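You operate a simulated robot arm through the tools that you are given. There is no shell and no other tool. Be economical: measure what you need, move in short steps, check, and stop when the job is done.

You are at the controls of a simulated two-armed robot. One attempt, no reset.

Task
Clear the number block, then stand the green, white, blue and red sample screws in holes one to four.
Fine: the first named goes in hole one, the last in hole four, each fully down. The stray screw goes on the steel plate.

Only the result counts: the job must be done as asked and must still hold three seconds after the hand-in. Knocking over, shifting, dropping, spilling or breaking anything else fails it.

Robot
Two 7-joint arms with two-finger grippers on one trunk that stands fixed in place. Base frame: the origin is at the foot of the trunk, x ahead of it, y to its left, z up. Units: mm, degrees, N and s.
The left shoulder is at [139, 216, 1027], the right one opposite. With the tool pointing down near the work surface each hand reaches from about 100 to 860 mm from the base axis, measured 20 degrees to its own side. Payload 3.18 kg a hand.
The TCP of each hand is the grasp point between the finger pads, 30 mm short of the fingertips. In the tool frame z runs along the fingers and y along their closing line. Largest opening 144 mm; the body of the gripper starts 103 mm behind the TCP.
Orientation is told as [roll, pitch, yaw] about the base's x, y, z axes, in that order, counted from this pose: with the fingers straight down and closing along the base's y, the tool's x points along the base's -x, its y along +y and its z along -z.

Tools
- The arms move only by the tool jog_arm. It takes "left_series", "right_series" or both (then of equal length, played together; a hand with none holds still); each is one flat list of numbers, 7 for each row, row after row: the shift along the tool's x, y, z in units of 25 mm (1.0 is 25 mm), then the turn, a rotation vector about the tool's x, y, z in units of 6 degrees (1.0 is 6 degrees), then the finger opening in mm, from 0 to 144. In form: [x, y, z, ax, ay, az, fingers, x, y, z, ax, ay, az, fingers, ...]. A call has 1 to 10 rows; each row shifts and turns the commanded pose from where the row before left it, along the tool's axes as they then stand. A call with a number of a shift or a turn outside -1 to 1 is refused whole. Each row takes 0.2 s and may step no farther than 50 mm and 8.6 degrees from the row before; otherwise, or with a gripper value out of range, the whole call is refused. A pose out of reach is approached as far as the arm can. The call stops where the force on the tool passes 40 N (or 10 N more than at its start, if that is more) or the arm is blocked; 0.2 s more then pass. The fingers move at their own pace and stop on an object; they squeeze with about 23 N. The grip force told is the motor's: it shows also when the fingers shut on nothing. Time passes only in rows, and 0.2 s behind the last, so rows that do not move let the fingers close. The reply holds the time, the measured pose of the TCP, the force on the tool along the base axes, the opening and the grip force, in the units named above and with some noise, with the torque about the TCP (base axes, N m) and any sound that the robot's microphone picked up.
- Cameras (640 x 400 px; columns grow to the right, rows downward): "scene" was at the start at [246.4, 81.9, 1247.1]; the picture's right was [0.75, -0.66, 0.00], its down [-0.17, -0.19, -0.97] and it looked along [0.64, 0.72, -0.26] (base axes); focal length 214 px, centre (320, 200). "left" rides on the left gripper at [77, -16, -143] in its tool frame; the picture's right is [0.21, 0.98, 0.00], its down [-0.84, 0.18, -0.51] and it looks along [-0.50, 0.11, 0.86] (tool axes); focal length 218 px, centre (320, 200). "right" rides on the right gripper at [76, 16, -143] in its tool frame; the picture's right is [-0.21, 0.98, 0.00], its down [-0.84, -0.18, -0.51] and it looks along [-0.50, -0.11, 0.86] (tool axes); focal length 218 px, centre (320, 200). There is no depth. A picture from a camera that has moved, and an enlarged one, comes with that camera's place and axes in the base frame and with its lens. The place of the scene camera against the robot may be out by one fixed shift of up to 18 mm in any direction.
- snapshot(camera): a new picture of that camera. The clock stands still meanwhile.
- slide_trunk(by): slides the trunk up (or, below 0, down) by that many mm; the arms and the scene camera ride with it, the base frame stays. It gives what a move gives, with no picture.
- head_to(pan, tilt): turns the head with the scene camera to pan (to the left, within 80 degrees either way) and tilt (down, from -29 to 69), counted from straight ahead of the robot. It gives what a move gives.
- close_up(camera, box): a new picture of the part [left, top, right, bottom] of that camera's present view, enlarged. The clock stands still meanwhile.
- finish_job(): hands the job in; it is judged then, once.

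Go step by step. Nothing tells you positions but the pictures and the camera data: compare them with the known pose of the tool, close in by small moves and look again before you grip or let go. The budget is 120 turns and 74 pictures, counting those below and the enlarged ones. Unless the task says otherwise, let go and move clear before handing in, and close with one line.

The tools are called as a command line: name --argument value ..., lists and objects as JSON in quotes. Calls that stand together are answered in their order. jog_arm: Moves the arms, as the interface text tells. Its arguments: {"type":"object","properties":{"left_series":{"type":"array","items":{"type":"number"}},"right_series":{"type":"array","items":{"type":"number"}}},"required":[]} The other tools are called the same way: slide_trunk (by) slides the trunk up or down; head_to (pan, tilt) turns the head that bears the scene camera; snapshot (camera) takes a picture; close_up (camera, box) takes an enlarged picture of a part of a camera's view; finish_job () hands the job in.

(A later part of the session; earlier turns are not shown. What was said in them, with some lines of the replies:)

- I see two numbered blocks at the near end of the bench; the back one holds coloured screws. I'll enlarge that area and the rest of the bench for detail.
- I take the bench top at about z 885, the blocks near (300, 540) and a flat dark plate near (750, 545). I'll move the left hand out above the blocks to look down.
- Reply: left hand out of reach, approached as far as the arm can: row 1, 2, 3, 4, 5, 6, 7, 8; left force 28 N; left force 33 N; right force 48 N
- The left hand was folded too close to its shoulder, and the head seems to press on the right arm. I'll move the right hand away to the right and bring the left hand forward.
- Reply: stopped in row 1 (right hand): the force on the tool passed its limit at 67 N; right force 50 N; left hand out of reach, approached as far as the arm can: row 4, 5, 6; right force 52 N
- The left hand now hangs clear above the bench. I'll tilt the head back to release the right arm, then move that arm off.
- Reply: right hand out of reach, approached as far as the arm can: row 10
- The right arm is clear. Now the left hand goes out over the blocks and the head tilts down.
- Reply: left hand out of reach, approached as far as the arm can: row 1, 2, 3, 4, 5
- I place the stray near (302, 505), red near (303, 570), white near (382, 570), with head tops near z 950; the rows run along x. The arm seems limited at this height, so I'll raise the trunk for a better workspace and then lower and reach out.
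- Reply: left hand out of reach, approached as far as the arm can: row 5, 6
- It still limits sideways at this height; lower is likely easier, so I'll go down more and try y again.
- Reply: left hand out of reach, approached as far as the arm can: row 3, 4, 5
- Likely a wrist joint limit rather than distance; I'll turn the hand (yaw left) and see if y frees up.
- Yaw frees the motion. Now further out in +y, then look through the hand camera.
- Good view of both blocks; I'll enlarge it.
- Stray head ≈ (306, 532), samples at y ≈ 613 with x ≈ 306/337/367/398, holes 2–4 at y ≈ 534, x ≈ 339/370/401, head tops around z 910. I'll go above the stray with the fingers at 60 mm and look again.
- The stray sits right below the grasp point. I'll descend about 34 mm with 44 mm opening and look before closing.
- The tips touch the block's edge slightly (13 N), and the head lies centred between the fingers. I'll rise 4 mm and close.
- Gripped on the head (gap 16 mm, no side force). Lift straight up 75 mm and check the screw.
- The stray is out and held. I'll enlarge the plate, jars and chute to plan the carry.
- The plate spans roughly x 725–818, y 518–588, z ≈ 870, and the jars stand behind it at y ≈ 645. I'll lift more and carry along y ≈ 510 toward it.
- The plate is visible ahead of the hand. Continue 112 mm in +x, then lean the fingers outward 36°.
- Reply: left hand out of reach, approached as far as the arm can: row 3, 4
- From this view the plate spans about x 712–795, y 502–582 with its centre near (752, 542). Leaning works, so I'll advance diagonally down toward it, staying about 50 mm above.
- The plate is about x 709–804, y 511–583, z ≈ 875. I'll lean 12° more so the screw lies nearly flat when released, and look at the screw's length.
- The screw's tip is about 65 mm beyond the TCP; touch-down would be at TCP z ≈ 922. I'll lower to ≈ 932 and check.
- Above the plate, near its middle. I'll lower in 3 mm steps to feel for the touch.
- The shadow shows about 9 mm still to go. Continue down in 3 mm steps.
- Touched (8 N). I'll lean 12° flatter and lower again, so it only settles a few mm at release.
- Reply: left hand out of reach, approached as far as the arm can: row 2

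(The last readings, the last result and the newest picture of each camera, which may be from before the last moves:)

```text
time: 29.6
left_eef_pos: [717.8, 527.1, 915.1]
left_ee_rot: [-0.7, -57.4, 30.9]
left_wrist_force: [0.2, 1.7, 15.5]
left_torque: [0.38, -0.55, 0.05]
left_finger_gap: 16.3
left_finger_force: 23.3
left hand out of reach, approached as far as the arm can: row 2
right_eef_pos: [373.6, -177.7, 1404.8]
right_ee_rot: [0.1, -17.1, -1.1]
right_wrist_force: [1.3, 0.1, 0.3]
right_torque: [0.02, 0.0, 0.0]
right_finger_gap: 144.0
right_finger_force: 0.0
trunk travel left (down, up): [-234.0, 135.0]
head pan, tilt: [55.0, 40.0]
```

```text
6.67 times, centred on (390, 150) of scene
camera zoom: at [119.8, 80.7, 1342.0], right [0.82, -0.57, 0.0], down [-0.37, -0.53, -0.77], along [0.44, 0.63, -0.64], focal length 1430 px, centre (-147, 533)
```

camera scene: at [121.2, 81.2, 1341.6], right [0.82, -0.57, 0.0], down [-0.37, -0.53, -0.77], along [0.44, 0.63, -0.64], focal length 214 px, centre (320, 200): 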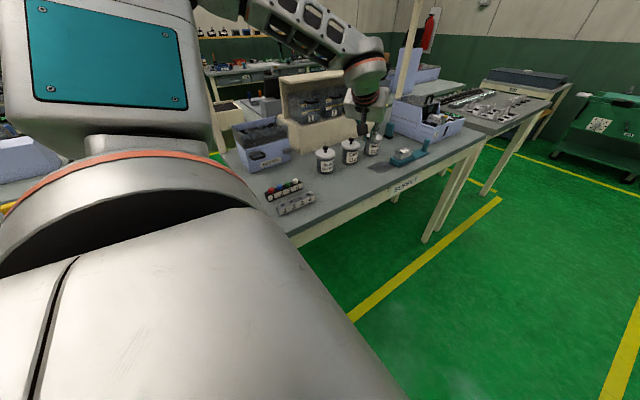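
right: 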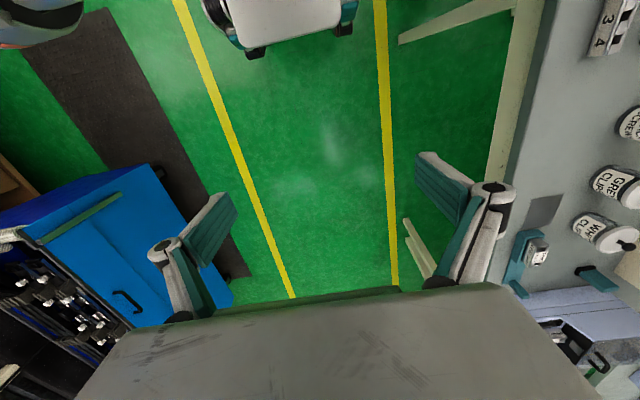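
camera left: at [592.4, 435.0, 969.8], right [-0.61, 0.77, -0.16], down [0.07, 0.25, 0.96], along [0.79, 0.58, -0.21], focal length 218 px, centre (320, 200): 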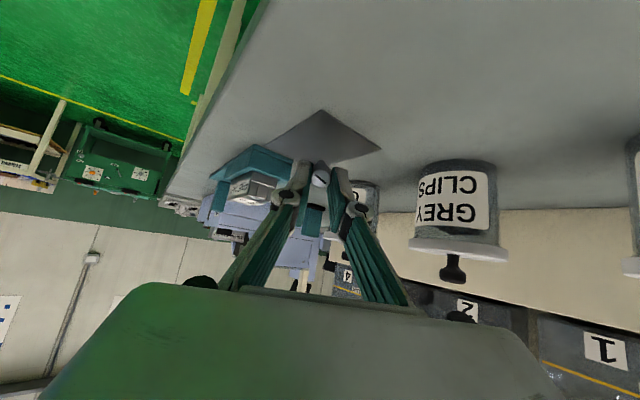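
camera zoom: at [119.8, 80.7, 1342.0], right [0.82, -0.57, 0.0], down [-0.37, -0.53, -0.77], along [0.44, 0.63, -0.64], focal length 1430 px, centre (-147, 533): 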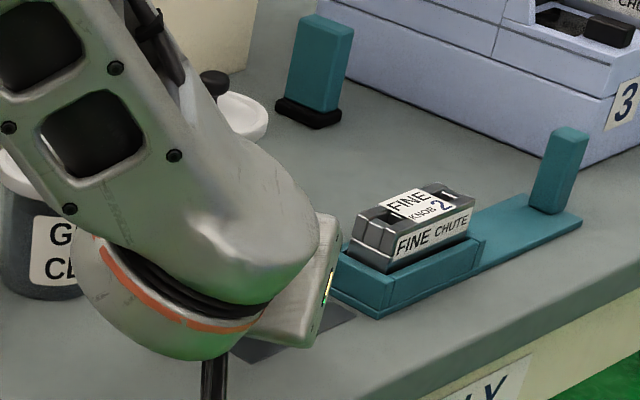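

In light contact and over the plate. I'll relieve the pressure 1.5 mm and open gently.

jog_arm --left_series '[-0.052, 0, -0.03, 0, 0, 0, 10, 0, 0, 0, 0, 0, 0, 18, 0, 0, 0, 0, 0, 0, 22, 0, 0, 0, 0, 0, 0, 30, 0, 0, 0, 0, 0, 0, 30]'

close_up --camera "left" --box '[270, 120, 390, 220]'

```text
time: 30.8
left_eef_pos: [717.2, 528.5, 910.9]
left_ee_rot: [-0.6, -57.0, 30.7]
left_wrist_force: [-0.1, 0.8, -0.3]
left_torque: [0.02, 0.0, 0.03]
left_finger_gap: 30.1
left_finger_force: 0.0
right_eef_pos: [376.0, -177.1, 1404.0]
right_ee_rot: [0.1, -16.9, -1.0]
right_wrist_force: [0.2, 0.3, -0.5]
right_torque: [-0.01, -0.02, -0.02]
right_finger_gap: 143.7
right_finger_force: 0.1
trunk travel left (down, up): [-234.0, 135.0]
head pan, tilt: [55.0, 40.0]
```

```text
4.00 times, centred on (330, 170) of left
camera zoom: at [587.0, 432.7, 924.8], right [-0.59, 0.79, -0.18], down [-0.06, 0.18, 0.98], along [0.81, 0.59, -0.05], focal length 873 px, centre (280, 320)
```

zoom: 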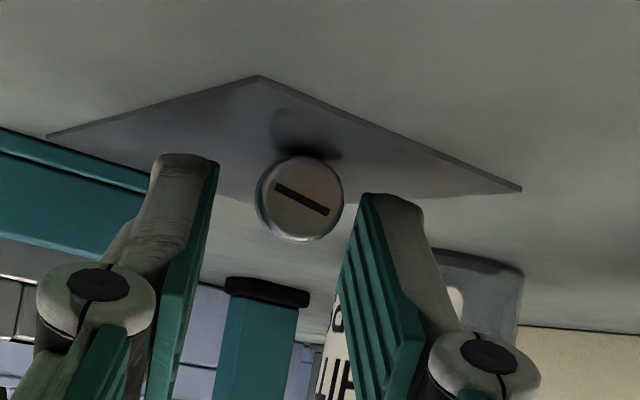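

The screw lies on the plate between the fingers. I'll draw the hand back along its axis and check.

jog_arm --left_series '[0, 0, -0.5, 0, 0, 0, 30, 0, 0, -0.9, 0, 0, 0, 30, 0, 0, -0.9, 0, 0, 0, 30, 0, 0, -0.9, 0, 0, 0, 30, -0.5, 0, -0.8, 0, 0, 0, 30]'

snapshot --camera "left"

```text
time: 32.0
left_eef_pos: [649.9, 488.7, 977.0]
left_ee_rot: [-0.7, -56.9, 30.7]
left_wrist_force: [-0.4, -0.2, -0.5]
left_torque: [0.0, 0.01, -0.01]
left_finger_gap: 29.7
left_finger_force: 0.1
right_eef_pos: [375.1, -176.4, 1404.8]
right_ee_rot: [0.2, -16.8, -1.0]
right_wrist_force: [0.2, -0.6, 0.2]
right_torque: [-0.01, 0.01, -0.01]
right_finger_gap: 144.0
right_finger_force: 0.0
trunk travel left (down, up): [-234.0, 135.0]
head pan, tilt: [55.0, 40.0]
```

```text
37 pictures are left
camera left: at [519.4, 393.8, 990.4], right [-0.59, 0.79, -0.18], down [-0.07, 0.18, 0.98], along [0.81, 0.59, -0.05], focal length 218 px, centre (320, 200)
```

left: 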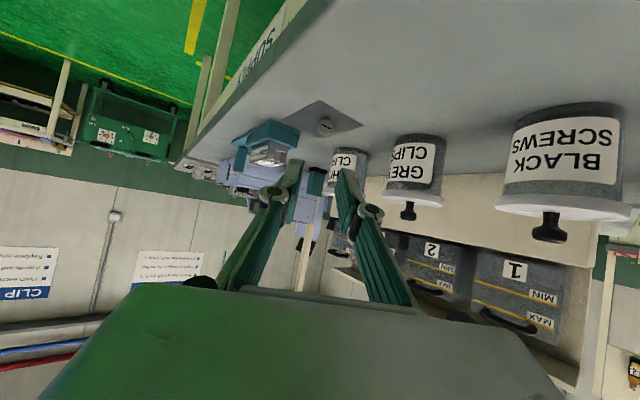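

The stray rests on the plate. Now I'll draw back while bringing the hand upright again.

jog_arm --left_series '[0.2, 0, -0.6, 0, 1, 0, 40, 0.2, 0, -0.6, 0, 1, 0, 40, 0.3, 0, -0.6, 0, 1, 0, 40, 0.3, 0, -0.6, 0, 1, 0, 40, 0.3, 0, -0.5, 0, 1, 0, 40, 0.4, 0, -0.4, 0, 1, 0, 40, 0.4, 0, -0.3, 0, 1, 0, 40, 0.5, 0, -0.2, 0, 1, 0, 40, 0.5, 0, 0, 0, 1, 0, 40, 0.5, 0, 0, 0, 0.48, 0, 40]'

```text
time: 34.2
left_eef_pos: [531.2, 419.5, 1012.0]
left_ee_rot: [-0.4, -0.1, 30.2]
left_wrist_force: [-0.8, -0.3, -0.4]
left_torque: [0.05, -0.01, 0.02]
left_finger_gap: 40.2
left_finger_force: 0.0
right_eef_pos: [375.1, -176.9, 1405.1]
right_ee_rot: [0.2, -16.9, -0.9]
right_wrist_force: [0.0, -0.3, -0.3]
right_torque: [0.02, -0.02, 0.02]
right_finger_gap: 144.0
right_finger_force: 0.1
trunk travel left (down, up): [-234.0, 135.0]
head pan, tilt: [55.0, 40.0]
```

Upright again. Now move over the green screw at about (367, 613).

jog_arm --left_series '[0.18, 1, 0, 0, 0, 0, 40, 0.18, 1, 0, 0, 0, 0, 40, 0.18, 1, 0, 0, 0, 0, 40, 0.18, 1, 0, 0, 0, 0, 40, 0.18, 1, 0, 0, 0, 0, 40, 0.18, 1, 0, 0, 0, 0, 40, 0.18, 1, 0, 0, 0, 0, 40, 0.18, 1, 0, 0, 0, 0, 40, 0.18, 1, 0, 0, 0, 0, 40, 0.18, 0.97, 0, 0, 0, 0, 40]'

snapshot --camera "left"

```text
time: 36.4
left_eef_pos: [370.7, 613.4, 1009.8]
left_ee_rot: [-0.5, -0.4, 30.3]
left_wrist_force: [-0.3, 0.9, -0.4]
left_torque: [-0.05, -0.02, -0.02]
left_finger_gap: 39.9
left_finger_force: 0.0
left hand out of reach, approached as far as the arm can: row 10
right_eef_pos: [374.2, -173.3, 1405.0]
right_ee_rot: [0.0, -16.9, -0.9]
right_wrist_force: [-0.2, 0.5, 0.1]
right_torque: [-0.07, -0.03, 0.0]
right_finger_gap: 144.0
right_finger_force: 0.0
trunk travel left (down, up): [-234.0, 135.0]
head pan, tilt: [55.0, 40.0]
```

```text
36 pictures are left
camera left: at [312.7, 561.4, 1152.0], right [-0.67, 0.74, -0.01], down [0.63, 0.58, 0.51], along [0.38, 0.34, -0.86], focal length 218 px, centre (320, 200)
```

left: 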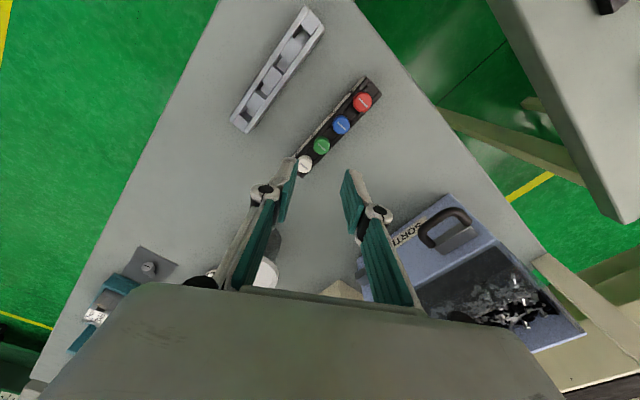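

The stray still lies on the plate. I'll enlarge to place green exactly.

close_up --camera "left" --box '[240, 70, 400, 190]'

```text
3.33 times, centred on (320, 130) of left
camera zoom: at [312.7, 561.4, 1152.0], right [-0.67, 0.74, -0.01], down [0.63, 0.58, 0.51], along [0.38, 0.34, -0.86], focal length 728 px, centre (320, 433)
```

zoom: 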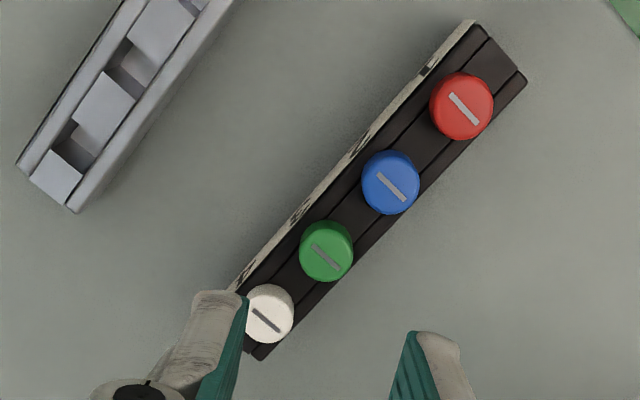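

Green is at about (364.5, 610.5). I'll shift and descend 45 mm, then check.

jog_arm --left_series '[0.27, 0.02, 0.3, 0, 0, 0, 36, 0, 0, 0.8, 0, 0, 0, 36, 0, 0, 0.7, 0, 0, 0, 36]'

close_up --camera "left" --box '[240, 110, 400, 210]'

```text
time: 37.2
left_eef_pos: [364.4, 608.1, 965.8]
left_ee_rot: [-0.2, -0.2, 30.1]
left_wrist_force: [0.6, 0.5, -1.5]
left_torque: [-0.03, 0.0, 0.0]
left_finger_gap: 36.0
left_finger_force: 0.0
right_eef_pos: [375.5, -175.4, 1403.9]
right_ee_rot: [0.2, -16.9, -1.0]
right_wrist_force: [-0.7, -0.5, 0.6]
right_torque: [-0.01, -0.06, -0.02]
right_finger_gap: 144.2
right_finger_force: 0.0
trunk travel left (down, up): [-234.0, 135.0]
head pan, tilt: [55.0, 40.0]
```

```text
4.00 times, centred on (320, 160) of left
camera zoom: at [307.1, 556.8, 1107.5], right [-0.67, 0.74, -0.01], down [0.64, 0.58, 0.51], along [0.38, 0.34, -0.86], focal length 873 px, centre (320, 360)
```

zoom: 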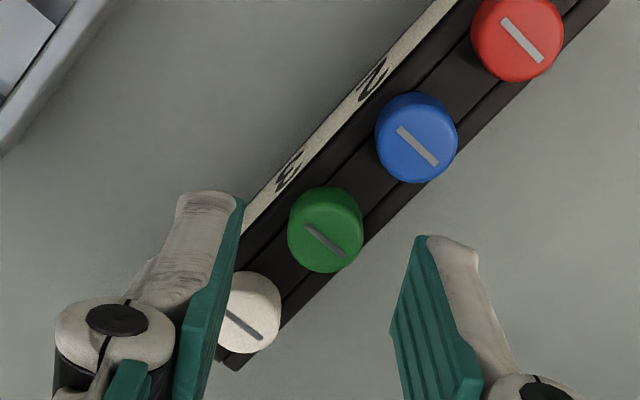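

Nearly centred; a 3 mm correction then down to the same grip height (z 940) and look.

jog_arm --left_series '[-0.12, 0.03, 0.34, 0, 0, 0, 36, 0, 0, 0.34, 0, 0, 0, 36, 0, 0, 0.34, 0, 0, 0, 36]'

close_up --camera "left" --box '[240, 120, 400, 220]'

```text
time: 38.0
left_eef_pos: [366.7, 611.3, 940.2]
left_ee_rot: [-0.3, -0.1, 30.3]
left_wrist_force: [-0.5, 0.4, -0.9]
left_torque: [0.0, 0.01, -0.02]
left_finger_gap: 35.8
left_finger_force: 0.0
right_eef_pos: [375.8, -176.6, 1404.0]
right_ee_rot: [0.1, -16.8, -1.0]
right_wrist_force: [0.3, 0.7, 1.2]
right_torque: [-0.01, 0.03, 0.0]
right_finger_gap: 144.2
right_finger_force: 0.1
trunk travel left (down, up): [-234.0, 135.0]
head pan, tilt: [55.0, 40.0]
```

```text
4.00 times, centred on (320, 170) of left
camera zoom: at [309.4, 558.4, 1081.9], right [-0.67, 0.74, -0.01], down [0.64, 0.58, 0.51], along [0.38, 0.34, -0.86], focal length 873 px, centre (320, 320)
```

zoom: 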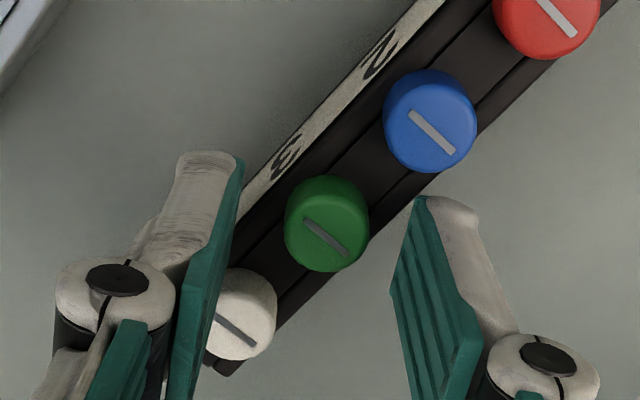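

Green is centred between the pads, clear of the neighbours. Close and lift.

jog_arm --left_series '[0, 0, 0, 0, 0, 0, 10, 0, 0, 0, 0, 0, 0, 10, 0, 0, -0.2, 0, 0, 0, 10, 0, 0, -0.5, 0, 0, 0, 10, 0, 0, -0.8, 0, 0, 0, 10, 0, 0, -0.8, 0, 0, 0, 10]'

close_up --camera "left" --box '[240, 70, 400, 210]'

```text
time: 39.4
left_eef_pos: [366.3, 611.4, 998.7]
left_ee_rot: [-0.3, -0.2, 30.3]
left_wrist_force: [0.6, 0.0, 0.6]
left_torque: [0.01, -0.01, 0.02]
left_finger_gap: 16.4
left_finger_force: 22.8
right_eef_pos: [374.4, -177.1, 1404.9]
right_ee_rot: [0.2, -16.9, -0.9]
right_wrist_force: [-0.3, 0.1, 0.3]
right_torque: [0.01, -0.06, 0.0]
right_finger_gap: 143.9
right_finger_force: 0.1
trunk travel left (down, up): [-234.0, 135.0]
head pan, tilt: [55.0, 40.0]
```

```text
2.86 times, centred on (320, 140) of left
camera zoom: at [308.5, 558.4, 1141.1], right [-0.67, 0.74, -0.01], down [0.64, 0.58, 0.51], along [0.38, 0.34, -0.86], focal length 624 px, centre (320, 371)
```

zoom: 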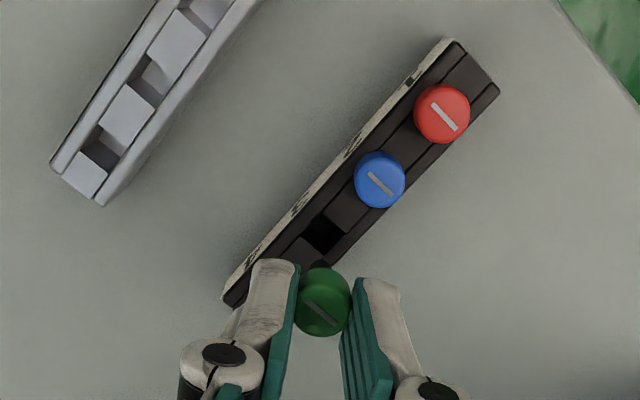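

Green is out cleanly. The stray's grip pose was (307.4, 533.4), so I'll carry green there, above hole one, and check alignment.

jog_arm --left_series '[0.9, -0.378, 0, 0, 0, 0, 10, 0.9, -0.378, 0, 0, 0, 0, 10, 0.9, -0.378, 0, 0, 0, 0, 10, 0.9, -0.378, 0, 0, 0, 0, 10, 0, 0, 0.3, 0, 0, 0, 10]'

close_up --camera "left" --box '[240, 110, 400, 210]'

```text
time: 40.6
left_eef_pos: [306.3, 532.0, 991.6]
left_ee_rot: [-0.2, -0.2, 30.1]
left_wrist_force: [0.7, -0.5, -0.2]
left_torque: [-0.03, 0.0, 0.01]
left_finger_gap: 16.1
left_finger_force: 23.0
right_eef_pos: [376.2, -175.2, 1404.0]
right_ee_rot: [0.3, -16.8, -0.9]
right_wrist_force: [0.0, -0.3, -0.5]
right_torque: [-0.01, 0.01, 0.0]
right_finger_gap: 144.2
right_finger_force: 0.2
trunk travel left (down, up): [-234.0, 135.0]
head pan, tilt: [55.0, 40.0]
```

```text
4.00 times, centred on (320, 160) of left
camera zoom: at [249.9, 480.8, 1132.1], right [-0.67, 0.74, -0.01], down [0.64, 0.58, 0.51], along [0.38, 0.34, -0.86], focal length 873 px, centre (320, 360)
```

zoom: 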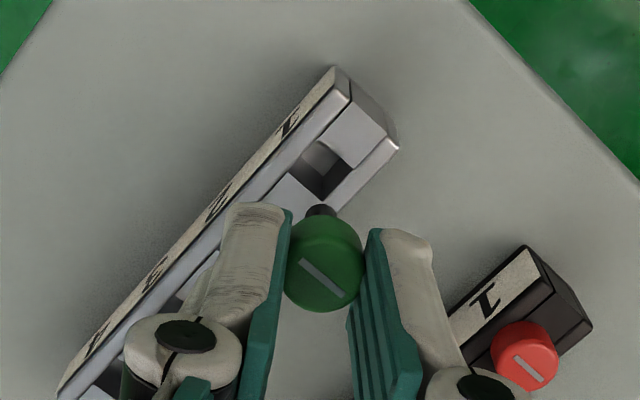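

The shank lines up with hole one within a millimetre or so. I'll lower to just above the hole and re-measure.

jog_arm --left_series '[0, 0, 0.4, 0, 0, 0, 10, 0, 0, 0.3, 0, 0, 0, 10, 0, 0, 0, 0, 0, 0, 10]'

close_up --camera "left" --box '[280, 120, 360, 180]'

```text
time: 41.4
left_eef_pos: [307.3, 532.5, 973.2]
left_ee_rot: [-0.3, -0.1, 30.2]
left_wrist_force: [0.7, -0.8, -0.1]
left_torque: [0.01, 0.02, -0.04]
left_finger_gap: 16.0
left_finger_force: 22.8
right_eef_pos: [375.8, -175.9, 1403.3]
right_ee_rot: [0.3, -16.8, -1.1]
right_wrist_force: [-0.4, -0.3, -0.1]
right_torque: [-0.01, -0.02, 0.01]
right_finger_gap: 143.9
right_finger_force: 0.1
trunk travel left (down, up): [-234.0, 135.0]
head pan, tilt: [55.0, 40.0]
```

```text
6.67 times, centred on (320, 150) of left
camera zoom: at [249.9, 480.6, 1114.7], right [-0.67, 0.74, -0.01], down [0.64, 0.58, 0.51], along [0.38, 0.34, -0.86], focal length 1455 px, centre (320, 533)
```

zoom: 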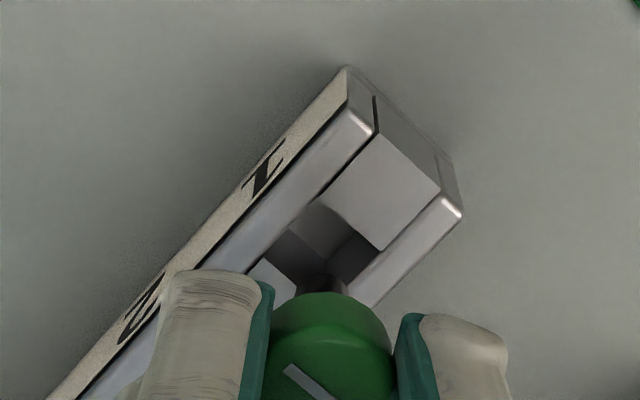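

The shank tip sits over the hole. Insert slowly.

jog_arm --left_series '[0, 0, 0.2, 0, 0, 0, 10, 0, 0, 0.2, 0, 0, 0, 10, 0, 0, 0.2, 0, 0, 0, 10, 0, 0, 0.2, 0, 0, 0, 10]'

```text
time: 42.4
left_eef_pos: [308.1, 534.3, 953.3]
left_ee_rot: [-0.3, -0.2, 30.2]
left_wrist_force: [-0.2, 0.0, 0.1]
left_torque: [-0.01, -0.01, 0.03]
left_finger_gap: 16.0
left_finger_force: 22.9
right_eef_pos: [376.0, -176.1, 1403.7]
right_ee_rot: [0.3, -16.8, -0.9]
right_wrist_force: [-0.5, 0.1, -0.1]
right_torque: [0.02, -0.01, -0.02]
right_finger_gap: 144.0
right_finger_force: 0.1
trunk travel left (down, up): [-234.0, 135.0]
head pan, tilt: [55.0, 40.0]
```

No contact force; it is sliding into the hole. Continue to the seat.

jog_arm --left_series '[0, 0, 0.2, 0, 0, 0, 10, 0, 0, 0.2, 0, 0, 0, 10, 0, 0, 0.1, 0, 0, 0, 10, 0, 0, 0.08, 0, 0, 0, 10]'

close_up --camera "left" --box '[260, 120, 380, 210]'

```text
time: 43.4
left_eef_pos: [308.5, 532.2, 940.2]
left_ee_rot: [-0.3, -0.4, 30.2]
left_wrist_force: [-1.3, 0.5, 9.0]
left_torque: [0.03, 0.07, -0.01]
left_finger_gap: 16.2
left_finger_force: 23.3
right_eef_pos: [375.0, -177.0, 1404.2]
right_ee_rot: [0.3, -16.8, -1.0]
right_wrist_force: [0.1, 0.1, -0.6]
right_torque: [-0.02, -0.02, 0.01]
right_finger_gap: 144.2
right_finger_force: 0.2
trunk travel left (down, up): [-234.0, 135.0]
head pan, tilt: [55.0, 40.0]
```

```text
4.44 times, centred on (320, 165) of left
camera zoom: at [250.3, 480.2, 1081.3], right [-0.67, 0.74, -0.01], down [0.63, 0.58, 0.51], along [0.38, 0.34, -0.86], focal length 970 px, centre (320, 356)
```

zoom: 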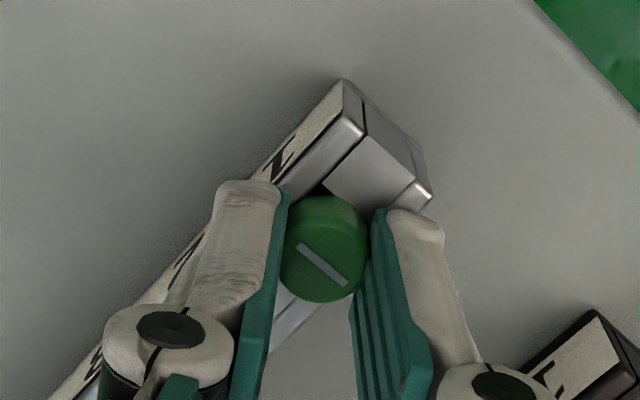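

Seated at the same height as the stray had (9 N contact). Release, rise 50 mm, and go over the white screw at about (396.6, 611.3).

jog_arm --left_series '[0, 0, 0, 0, 0, 0, 36, 0, 0, 0, 0, 0, 0, 36, 0, 0, -1, 0, 0, 0, 36, 0, 0, -1, 0, 0, 0, 36, -0.93, 0.18, 0, 0, 0, 0, 36, -0.93, 0.18, 0, 0, 0, 0, 36, -0.93, 0.18, 0, 0, 0, 0, 36, -0.93, 0.18, 0, 0, 0, 0, 36, -0.93, 0.18, 0, 0, 0, 0, 36, 0, 0, 0.5, 0, 0, 0, 36]'

close_up --camera "left" --box '[220, 50, 420, 190]'

```text
time: 45.6
left_eef_pos: [397.4, 611.4, 976.9]
left_ee_rot: [-0.2, -0.1, 30.2]
left_wrist_force: [0.6, 0.1, 0.6]
left_torque: [-0.04, -0.03, -0.01]
left_finger_gap: 36.2
left_finger_force: 0.0
right_eef_pos: [375.0, -176.1, 1403.5]
right_ee_rot: [0.2, -16.9, -1.1]
right_wrist_force: [-0.5, -0.3, 0.7]
right_torque: [0.0, 0.0, 0.02]
right_finger_gap: 144.0
right_finger_force: 0.1
trunk travel left (down, up): [-234.0, 135.0]
head pan, tilt: [55.0, 40.0]
```

```text
2.86 times, centred on (320, 120) of left
camera zoom: at [339.4, 558.8, 1117.8], right [-0.67, 0.74, -0.01], down [0.64, 0.58, 0.51], along [0.38, 0.34, -0.86], focal length 624 px, centre (320, 429)
```

zoom: 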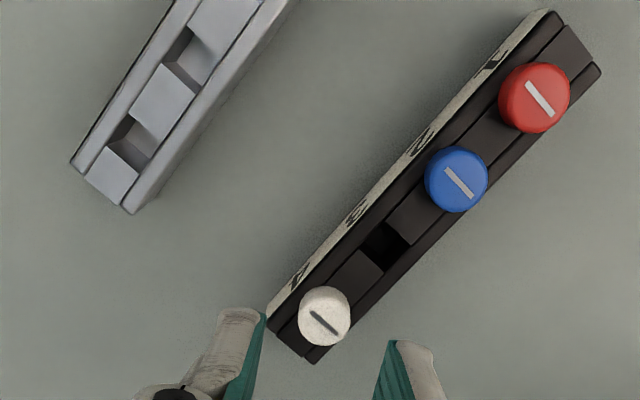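

White is exactly centred below. Descend to z 940, close and lift.

jog_arm --left_series '[0, 0, 0.5, 0, 0, 0, 36, 0, 0, 0.5, 0, 0, 0, 36, 0, 0, 0.46, 0, 0, 0, 36, 0, 0, 0, 0, 0, 0, 10, 0, 0, 0, 0, 0, 0, 10, 0, 0, -0.2, 0, 0, 0, 10, 0, 0, -0.5, 0, 0, 0, 10, 0, 0, -0.8, 0, 0, 0, 10, 0, 0, -0.6, 0, 0, 0, 10]'

close_up --camera "left" --box '[220, 70, 420, 210]'

```text
time: 47.6
left_eef_pos: [396.1, 609.6, 993.3]
left_ee_rot: [-0.3, -0.2, 30.1]
left_wrist_force: [0.2, -0.2, 0.1]
left_torque: [0.01, 0.0, 0.02]
left_finger_gap: 16.1
left_finger_force: 22.9
right_eef_pos: [375.7, -176.6, 1403.9]
right_ee_rot: [0.1, -16.8, -1.1]
right_wrist_force: [-0.1, 0.2, 0.0]
right_torque: [0.02, 0.03, 0.0]
right_finger_gap: 143.9
right_finger_force: 0.1
trunk travel left (down, up): [-234.0, 135.0]
head pan, tilt: [55.0, 40.0]
```

```text
2.86 times, centred on (320, 140) of left
camera zoom: at [339.2, 558.7, 1134.5], right [-0.67, 0.74, -0.01], down [0.64, 0.58, 0.51], along [0.38, 0.34, -0.86], focal length 624 px, centre (320, 371)
```

zoom: 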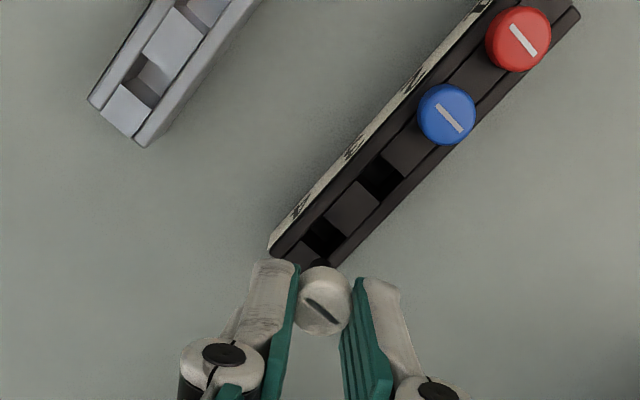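

White is held the same way. Carry to above hole two (337.5, 533.4) and check.

jog_arm --left_series '[0.9, -0.376, 0, 0, 0, 0, 10, 0.9, -0.376, 0, 0, 0, 0, 10, 0.9, -0.376, 0, 0, 0, 0, 10, 0.91, -0.376, 0, 0, 0, 0, 10, 0, 0, 0.5, 0, 0, 0, 10, 0, 0, 0.3, 0, 0, 0, 10]'

close_up --camera "left" --box '[280, 110, 360, 170]'

```text
time: 49.0
left_eef_pos: [337.0, 533.5, 973.0]
left_ee_rot: [-0.3, -0.2, 30.2]
left_wrist_force: [1.2, 0.2, -0.1]
left_torque: [0.02, 0.01, 0.03]
left_finger_gap: 16.2
left_finger_force: 22.6
right_eef_pos: [375.5, -177.5, 1404.8]
right_ee_rot: [0.2, -16.9, -0.9]
right_wrist_force: [-1.0, -0.7, 0.6]
right_torque: [0.01, 0.0, 0.03]
right_finger_gap: 143.9
right_finger_force: 0.1
trunk travel left (down, up): [-234.0, 135.0]
head pan, tilt: [55.0, 40.0]
```

```text
6.67 times, centred on (320, 140) of left
camera zoom: at [279.6, 480.3, 1114.0], right [-0.67, 0.74, -0.01], down [0.64, 0.58, 0.51], along [0.38, 0.34, -0.86], focal length 1455 px, centre (320, 600)
```

zoom: 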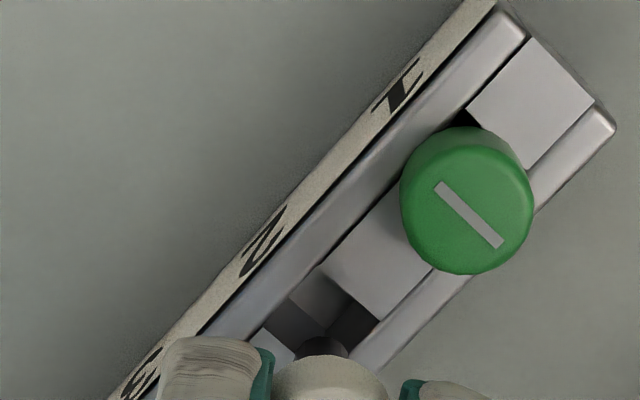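

The hole appears at the same spot in the view as it did for hole one, so white is aligned. Insert.

jog_arm --left_series '[0, 0, 0.2, 0, 0, 0, 10, 0, 0, 0.2, 0, 0, 0, 10, 0, 0, 0.2, 0, 0, 0, 10, 0, 0, 0.2, 0, 0, 0, 10, 0, 0, 0.2, 0, 0, 0, 10, 0, 0, 0.2, 0, 0, 0, 10, 0, 0, 0.1, 0, 0, 0, 10, 0, 0, 0.08, 0, 0, 0, 10]'

```text
time: 50.8
left_eef_pos: [338.7, 532.8, 938.5]
left_ee_rot: [-0.3, -0.3, 30.2]
left_wrist_force: [-1.3, 1.2, 13.3]
left_torque: [0.0, 0.09, 0.0]
left_finger_gap: 16.3
left_finger_force: 23.0
right_eef_pos: [374.4, -176.9, 1404.4]
right_ee_rot: [0.2, -16.9, -1.0]
right_wrist_force: [1.1, 0.0, 0.4]
right_torque: [0.0, 0.01, 0.02]
right_finger_gap: 143.9
right_finger_force: 0.1
trunk travel left (down, up): [-234.0, 135.0]
head pan, tilt: [55.0, 40.0]
```

Seated (13 N). Release, rise and go over blue at (336.4, 611.3).

jog_arm --left_series '[0, 0, 0, 0, 0, 0, 36, 0, 0, 0, 0, 0, 0, 36, 0, 0, -1, 0, 0, 0, 36, 0, 0, -1, 0, 0, 0, 36, -0.51, 0.905, 0, 0, 0, 0, 36, -0.51, 0.905, 0, 0, 0, 0, 36, -0.51, 0.905, 0, 0, 0, 0, 36, 0, 0, 0.5, 0, 0, 0, 36]'

close_up --camera "left" --box '[220, 50, 420, 190]'

```text
time: 52.6
left_eef_pos: [336.6, 612.2, 976.6]
left_ee_rot: [-0.3, -0.2, 30.2]
left_wrist_force: [-1.1, 0.1, -0.1]
left_torque: [-0.01, 0.02, -0.02]
left_finger_gap: 36.2
left_finger_force: 0.1
right_eef_pos: [376.3, -176.3, 1404.5]
right_ee_rot: [0.2, -16.8, -1.0]
right_wrist_force: [-0.5, -1.6, 0.9]
right_torque: [0.0, 0.03, -0.01]
right_finger_gap: 144.0
right_finger_force: 0.0
trunk travel left (down, up): [-234.0, 135.0]
head pan, tilt: [55.0, 40.0]
```

```text
2.86 times, centred on (320, 120) of left
camera zoom: at [279.4, 558.9, 1116.9], right [-0.67, 0.74, -0.01], down [0.64, 0.58, 0.51], along [0.38, 0.34, -0.86], focal length 624 px, centre (320, 429)
```

zoom: 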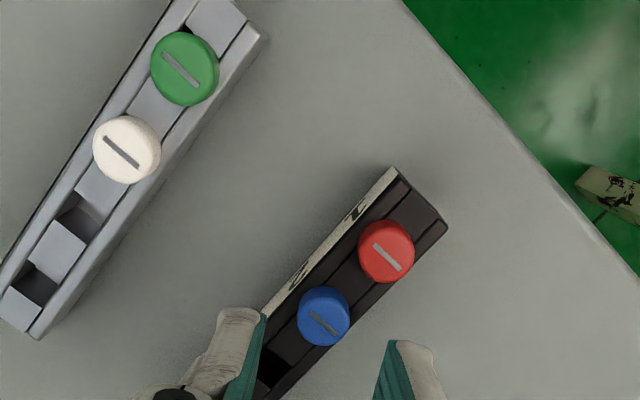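

Blue is centred. Descend, grip and lift.

jog_arm --left_series '[0, 0, 0.5, 0, 0, 0, 36, 0, 0, 0.5, 0, 0, 0, 36, 0, 0, 0.46, 0, 0, 0, 36, 0, 0, 0, 0, 0, 0, 10, 0, 0, 0, 0, 0, 0, 10, 0, 0, -0.2, 0, 0, 0, 10, 0, 0, -0.5, 0, 0, 0, 10, 0, 0, -0.8, 0, 0, 0, 10, 0, 0, -0.6, 0, 0, 0, 10]'

close_up --camera "left" --box '[220, 70, 420, 210]'

```text
time: 54.6
left_eef_pos: [337.1, 611.3, 991.5]
left_ee_rot: [-0.3, -0.1, 30.2]
left_wrist_force: [0.2, 0.0, -1.2]
left_torque: [0.0, 0.03, -0.04]
left_finger_gap: 16.0
left_finger_force: 23.0
right_eef_pos: [375.6, -176.6, 1404.4]
right_ee_rot: [0.2, -16.8, -1.0]
right_wrist_force: [-0.1, -0.1, -0.1]
right_torque: [0.02, -0.02, -0.03]
right_finger_gap: 143.7
right_finger_force: 0.1
trunk travel left (down, up): [-234.0, 135.0]
head pan, tilt: [55.0, 40.0]
```

```text
2.86 times, centred on (320, 140) of left
camera zoom: at [278.5, 558.3, 1132.9], right [-0.67, 0.74, -0.01], down [0.64, 0.58, 0.51], along [0.38, 0.34, -0.86], focal length 624 px, centre (320, 371)
```

zoom: 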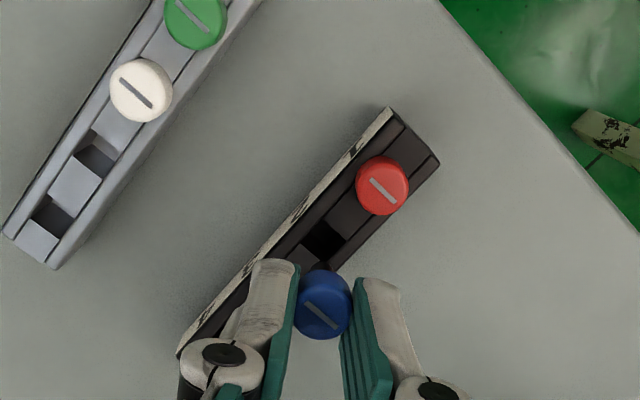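

Blue is held. Carry to above hole three (367.6, 533.4) and check.

jog_arm --left_series '[0.1225, -0.83, 0, 0, 0, 0, 10, 0.1225, -0.83, 0, 0, 0, 0, 10, 0.1225, -0.83, 0, 0, 0, 0, 10, 0.1225, -0.83, 0, 0, 0, 0, 10, 0, 0, 0.45, 0, 0, 0, 10, 0, 0, 0.3, 0, 0, 0, 10]'

close_up --camera "left" --box '[280, 110, 360, 170]'

```text
time: 56.0
left_eef_pos: [367.5, 532.4, 972.0]
left_ee_rot: [-0.3, -0.2, 30.2]
left_wrist_force: [0.0, -1.3, 0.5]
left_torque: [0.01, -0.03, -0.01]
left_finger_gap: 16.0
left_finger_force: 23.1
right_eef_pos: [374.6, -175.9, 1403.5]
right_ee_rot: [0.2, -16.8, -1.0]
right_wrist_force: [-0.7, -0.3, 0.5]
right_torque: [0.0, 0.02, 0.0]
right_finger_gap: 144.3
right_finger_force: 0.1
trunk travel left (down, up): [-234.0, 135.0]
head pan, tilt: [55.0, 40.0]
```

```text
6.67 times, centred on (320, 140) of left
camera zoom: at [310.7, 480.0, 1114.9], right [-0.67, 0.74, -0.01], down [0.64, 0.58, 0.51], along [0.38, 0.34, -0.86], focal length 1455 px, centre (320, 600)
```

zoom: 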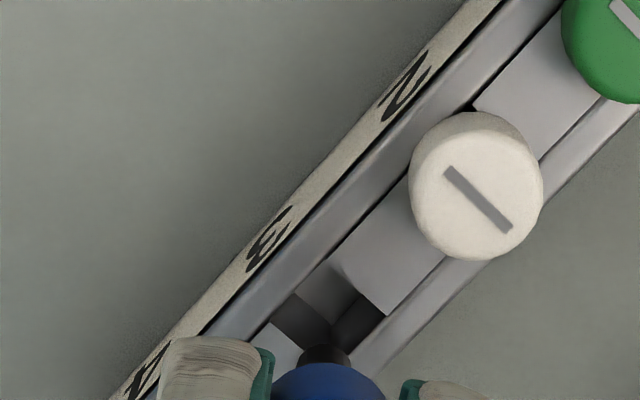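

Slight offset of about 1 mm versus before; I'll correct it and insert.

jog_arm --left_series '[0.03, 0.035, 0, 0, 0, 0, 10, 0, 0, 0.2, 0, 0, 0, 10, 0, 0, 0.2, 0, 0, 0, 10, 0, 0, 0.2, 0, 0, 0, 10, 0, 0, 0.2, 0, 0, 0, 10, 0, 0, 0.2, 0, 0, 0, 10, 0, 0, 0.2, 0, 0, 0, 10, 0, 0, 0.1, 0, 0, 0, 10, 0, 0, 0.07, 0, 0, 0, 10]'

```text
time: 58.0
left_eef_pos: [366.7, 533.7, 937.9]
left_ee_rot: [-0.3, -0.1, 30.1]
left_wrist_force: [0.2, 0.5, 0.3]
left_torque: [0.01, -0.04, 0.0]
left_finger_gap: 16.2
left_finger_force: 22.9
right_eef_pos: [376.0, -176.1, 1403.8]
right_ee_rot: [0.2, -16.8, -1.1]
right_wrist_force: [-0.7, -0.3, 0.0]
right_torque: [-0.02, -0.02, -0.01]
right_finger_gap: 144.4
right_finger_force: 0.0
trunk travel left (down, up): [-234.0, 135.0]
head pan, tilt: [55.0, 40.0]
```

No seat contact yet; 2 mm more.

jog_arm --left_series '[0, 0, 0.05, 0, 0, 0, 10, 0, 0, 0.05, 0, 0, 0, 10]'

close_up --camera "left" --box '[260, 100, 400, 210]'

```text
time: 58.6
left_eef_pos: [366.3, 531.8, 937.2]
left_ee_rot: [-0.2, -0.5, 30.2]
left_wrist_force: [-2.1, 1.4, 14.1]
left_torque: [0.01, 0.1, -0.02]
left_finger_gap: 16.1
left_finger_force: 23.3
right_eef_pos: [374.2, -177.4, 1404.7]
right_ee_rot: [0.2, -16.9, -1.0]
right_wrist_force: [0.8, -0.1, -0.1]
right_torque: [0.01, 0.0, -0.01]
right_finger_gap: 144.0
right_finger_force: 0.0
trunk travel left (down, up): [-234.0, 135.0]
head pan, tilt: [55.0, 40.0]
```

```text
3.64 times, centred on (330, 155) of left
camera zoom: at [308.8, 480.2, 1079.2], right [-0.67, 0.74, -0.01], down [0.63, 0.58, 0.51], along [0.38, 0.34, -0.86], focal length 794 px, centre (284, 364)
```

zoom: 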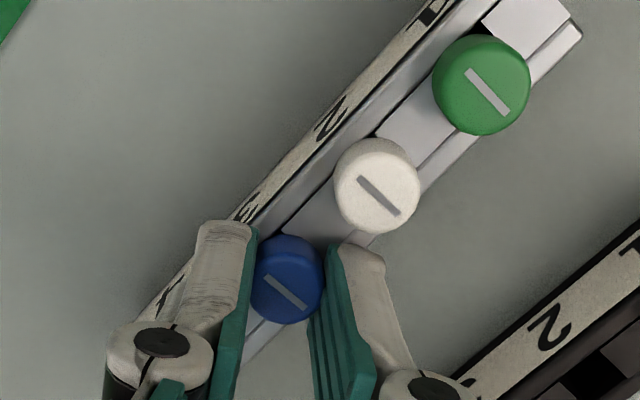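

Seated (14 N). Release, rise and go over red at (306.4, 611.3).

jog_arm --left_series '[0, 0, 0, 0, 0, 0, 36, 0, 0, 0, 0, 0, 0, 36, 0, 0, -1, 0, 0, 0, 36, 0, 0, -1, 0, 0, 0, 36, 0.13, 0.9725, 0, 0, 0, 0, 36, 0.13, 0.9725, 0, 0, 0, 0, 36, 0.13, 0.9725, 0, 0, 0, 0, 36, 0.13, 0.9725, 0, 0, 0, 0, 36, 0, 0, 0.4, 0, 0, 0, 36]'

close_up --camera "left" --box '[220, 50, 420, 190]'

```text
time: 60.6
left_eef_pos: [307.2, 611.8, 975.2]
left_ee_rot: [-0.4, -0.1, 30.2]
left_wrist_force: [-0.4, 0.2, -0.7]
left_torque: [-0.02, 0.04, 0.0]
left_finger_gap: 36.1
left_finger_force: 0.0
right_eef_pos: [375.9, -175.8, 1403.3]
right_ee_rot: [0.2, -16.7, -1.0]
right_wrist_force: [0.0, 0.6, 0.6]
right_torque: [0.01, 0.02, 0.02]
right_finger_gap: 143.9
right_finger_force: 0.0
trunk travel left (down, up): [-234.0, 135.0]
head pan, tilt: [55.0, 40.0]
```

```text
2.86 times, centred on (320, 120) of left
camera zoom: at [249.5, 558.8, 1116.7], right [-0.67, 0.74, -0.01], down [0.64, 0.58, 0.51], along [0.38, 0.34, -0.86], focal length 624 px, centre (320, 429)
```

zoom: 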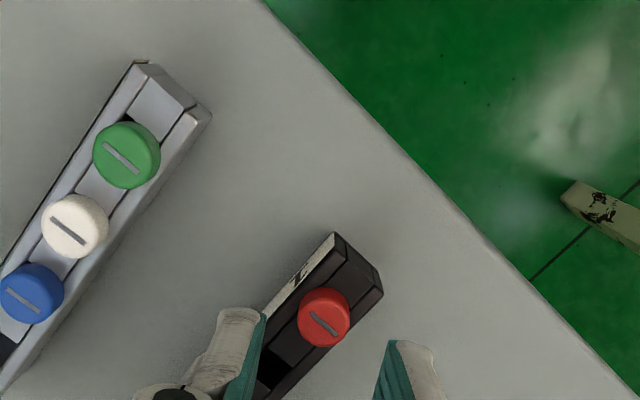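

Red is centred. Descend, grip and lift.

jog_arm --left_series '[0, 0, 0.5, 0, 0, 0, 36, 0, 0, 0.5, 0, 0, 0, 36, 0, 0, 0.42, 0, 0, 0, 36, 0, 0, 0, 0, 0, 0, 10, 0, 0, 0, 0, 0, 0, 10, 0, 0, -0.2, 0, 0, 0, 10, 0, 0, -0.5, 0, 0, 0, 10, 0, 0, -0.8, 0, 0, 0, 10, 0, 0, -0.6, 0, 0, 0, 10]'

close_up --camera "left" --box '[220, 70, 420, 210]'

```text
time: 62.6
left_eef_pos: [307.9, 611.6, 991.8]
left_ee_rot: [-0.4, -0.2, 30.2]
left_wrist_force: [-0.2, 2.4, 0.1]
left_torque: [0.03, -0.02, -0.02]
left_finger_gap: 16.3
left_finger_force: 22.9
right_eef_pos: [375.5, -174.0, 1405.0]
right_ee_rot: [0.1, -16.9, -1.1]
right_wrist_force: [-0.6, 1.0, 0.3]
right_torque: [-0.08, 0.01, -0.08]
right_finger_gap: 144.0
right_finger_force: 0.0
trunk travel left (down, up): [-234.0, 135.0]
head pan, tilt: [55.0, 40.0]
```

```text
2.86 times, centred on (320, 140) of left
camera zoom: at [250.7, 559.4, 1133.3], right [-0.67, 0.74, -0.01], down [0.63, 0.58, 0.51], along [0.38, 0.34, -0.86], focal length 624 px, centre (320, 371)
```

zoom: 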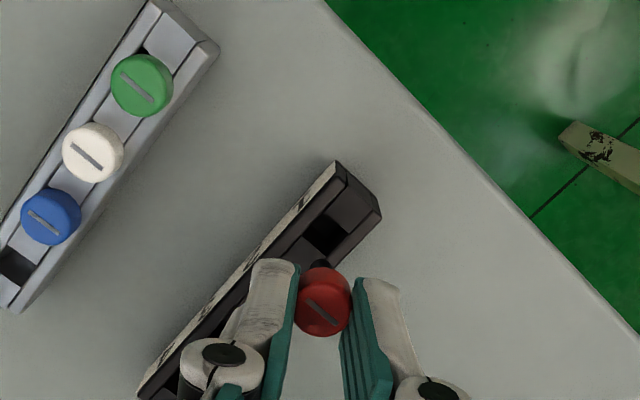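

Red is held. Carry to above hole four (396.9, 533.6) and check.

jog_arm --left_series '[-0.311, -0.901, 0, 0, 0, 0, 10, -0.311, -0.901, 0, 0, 0, 0, 10, -0.311, -0.901, 0, 0, 0, 0, 10, -0.311, -0.901, 0, 0, 0, 0, 10, -0.311, -0.901, 0, 0, 0, 0, 10, 0, 0, 0.45, 0, 0, 0, 10, 0, 0, 0.3, 0, 0, 0, 10]'

close_up --camera "left" --box '[280, 110, 360, 170]'

```text
time: 64.2
left_eef_pos: [398.8, 531.8, 974.2]
left_ee_rot: [-0.2, -0.2, 30.3]
left_wrist_force: [-0.8, -0.5, -0.3]
left_torque: [-0.01, -0.02, -0.02]
left_finger_gap: 16.1
left_finger_force: 22.8
right_eef_pos: [375.5, -177.8, 1404.3]
right_ee_rot: [0.2, -16.8, -1.1]
right_wrist_force: [-0.2, 0.6, -0.9]
right_torque: [0.0, 0.01, -0.02]
right_finger_gap: 144.0
right_finger_force: 0.0
trunk travel left (down, up): [-234.0, 135.0]
head pan, tilt: [55.0, 40.0]
```

```text
6.67 times, centred on (320, 140) of left
camera zoom: at [340.2, 480.5, 1115.6], right [-0.67, 0.74, -0.01], down [0.64, 0.58, 0.51], along [0.38, 0.34, -0.86], focal length 1455 px, centre (320, 600)
```

zoom: 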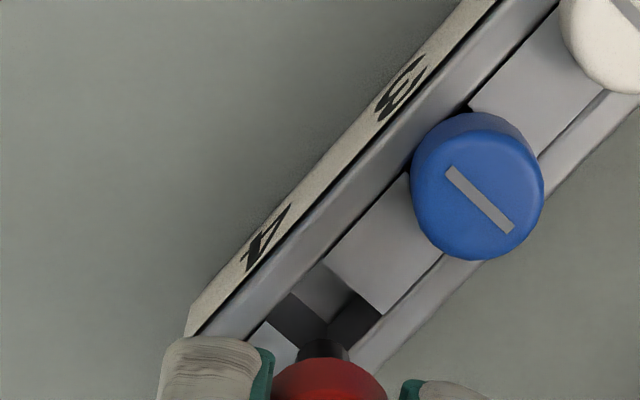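

Aligned within half a millimetre. Insert red.

jog_arm --left_series '[0.016, 0, 0, 0, 0, 0, 10, 0, 0, 0.2, 0, 0, 0, 10, 0, 0, 0.2, 0, 0, 0, 10, 0, 0, 0.2, 0, 0, 0, 10, 0, 0, 0.2, 0, 0, 0, 10, 0, 0, 0.2, 0, 0, 0, 10, 0, 0, 0.2, 0, 0, 0, 10, 0, 0, 0.12, 0, 0, 0, 10, 0, 0, 0.08, 0, 0, 0, 10]'

```text
time: 66.2
left_eef_pos: [397.8, 533.3, 940.0]
left_ee_rot: [-0.2, -0.2, 30.1]
left_wrist_force: [-0.3, 0.3, -0.3]
left_torque: [0.0, 0.0, 0.0]
left_finger_gap: 15.9
left_finger_force: 22.3
right_eef_pos: [375.4, -175.8, 1404.2]
right_ee_rot: [0.3, -16.8, -1.0]
right_wrist_force: [-0.2, 0.2, -1.0]
right_torque: [-0.01, 0.02, 0.02]
right_finger_gap: 143.8
right_finger_force: 0.1
trunk travel left (down, up): [-234.0, 135.0]
head pan, tilt: [55.0, 40.0]
```

It slides freely; 2 mm more to feel the seat.

jog_arm --left_series '[0, 0, 0.05, 0, 0, 0, 10, 0, 0, 0.05, 0, 0, 0, 10]'

```text
time: 66.8
left_eef_pos: [397.2, 532.8, 939.5]
left_ee_rot: [-0.3, -0.3, 30.2]
left_wrist_force: [-1.5, 2.6, 15.0]
left_torque: [0.04, 0.15, 0.01]
left_finger_gap: 16.6
left_finger_force: 22.9
right_eef_pos: [375.0, -177.4, 1405.0]
right_ee_rot: [0.3, -17.0, -1.0]
right_wrist_force: [-0.6, -0.2, 0.3]
right_torque: [0.02, 0.03, -0.02]
right_finger_gap: 143.9
right_finger_force: 0.2
trunk travel left (down, up): [-234.0, 135.0]
head pan, tilt: [55.0, 40.0]
```

Seated (15 N). Release, lift clear, and look at everything.

jog_arm --left_series '[0, 0, 0, 0, 0, 0, 36, 0, 0, 0, 0, 0, 0, 36, 0, 0, -1, 0, 0, 0, 36, 0, 0, -1, 0, 0, 0, 36, 0, 0, -1, 0, 0, 0, 36, -0.6, -0.9, 0, 0, 0, 0, 36, -0.6, -0.9, 0, 0, 0, 0, 36]'

close_up --camera "left" --box '[260, 0, 500, 150]'

close_up --camera "scene" --box '[250, 130, 410, 220]'

```text
time: 68.4
left_eef_pos: [447.4, 508.1, 1012.8]
left_ee_rot: [-0.2, 0.0, 30.3]
left_wrist_force: [-0.1, -0.1, 0.8]
left_torque: [0.04, 0.03, 0.02]
left_finger_gap: 35.9
left_finger_force: 0.0
right_eef_pos: [375.3, -177.6, 1404.1]
right_ee_rot: [0.2, -16.9, -1.0]
right_wrist_force: [0.1, -0.3, 0.0]
right_torque: [0.0, 0.0, 0.03]
right_finger_gap: 144.0
right_finger_force: 0.1
trunk travel left (down, up): [-234.0, 135.0]
head pan, tilt: [55.0, 40.0]
```

```text
2.67 times, centred on (380, 75) of left
camera zoom: at [388.4, 456.4, 1154.5], right [-0.67, 0.74, -0.01], down [0.64, 0.58, 0.51], along [0.38, 0.34, -0.86], focal length 582 px, centre (160, 533)
```

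zoom: 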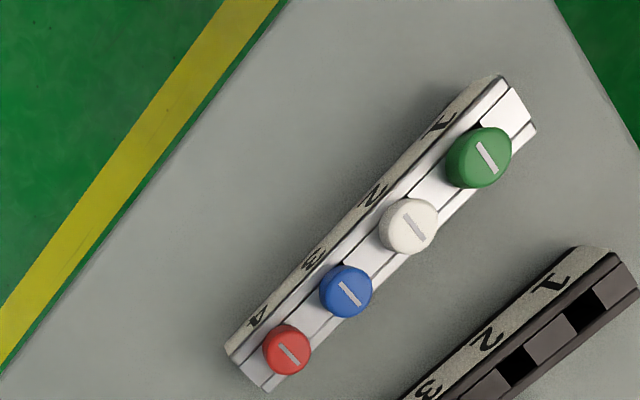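

```text
4.00 times, centred on (330, 175) of scene
camera zoom: at [121.5, 81.0, 1341.5], right [0.82, -0.57, 0.0], down [-0.37, -0.53, -0.77], along [0.44, 0.63, -0.64], focal length 858 px, centre (280, 300)
```

zoom: 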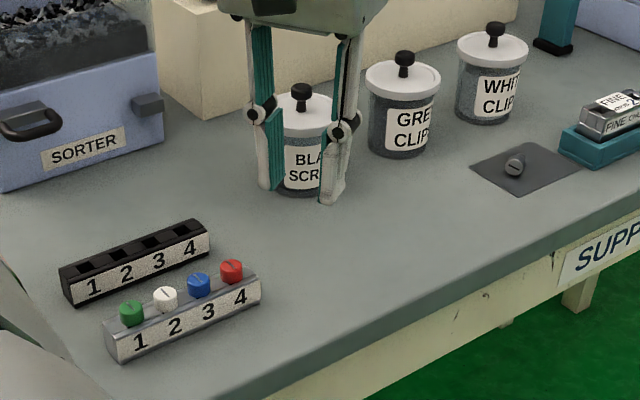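

All four stand in order and the stray lies on the plate. One close check that each is fully down.

close_up --camera "scene" --box '[270, 185, 322, 225]'

```text
10.00 times, centred on (296, 205) of scene
camera zoom: at [121.5, 81.0, 1341.5], right [0.82, -0.57, 0.0], down [-0.37, -0.53, -0.77], along [0.44, 0.63, -0.64], focal length 2145 px, centre (560, 150)
```

zoom: 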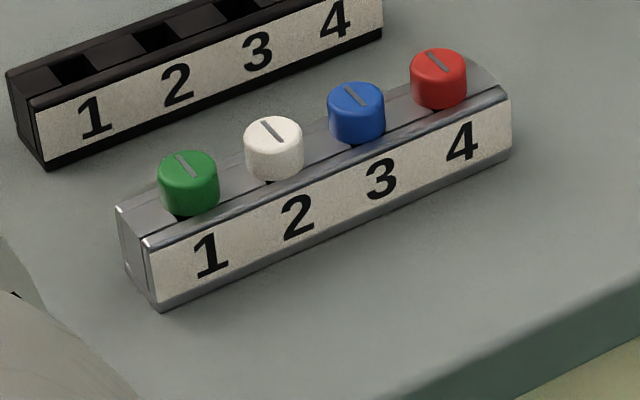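

All four heads sit upright at the same level in the order green, white, blue, red, and the hands are clear. I'm handing in.

finish_job

```text
The job is handed in.
```

The green, white, blue and red screws are fully down in holes one to four, and the stray screw lies on the steel plate.
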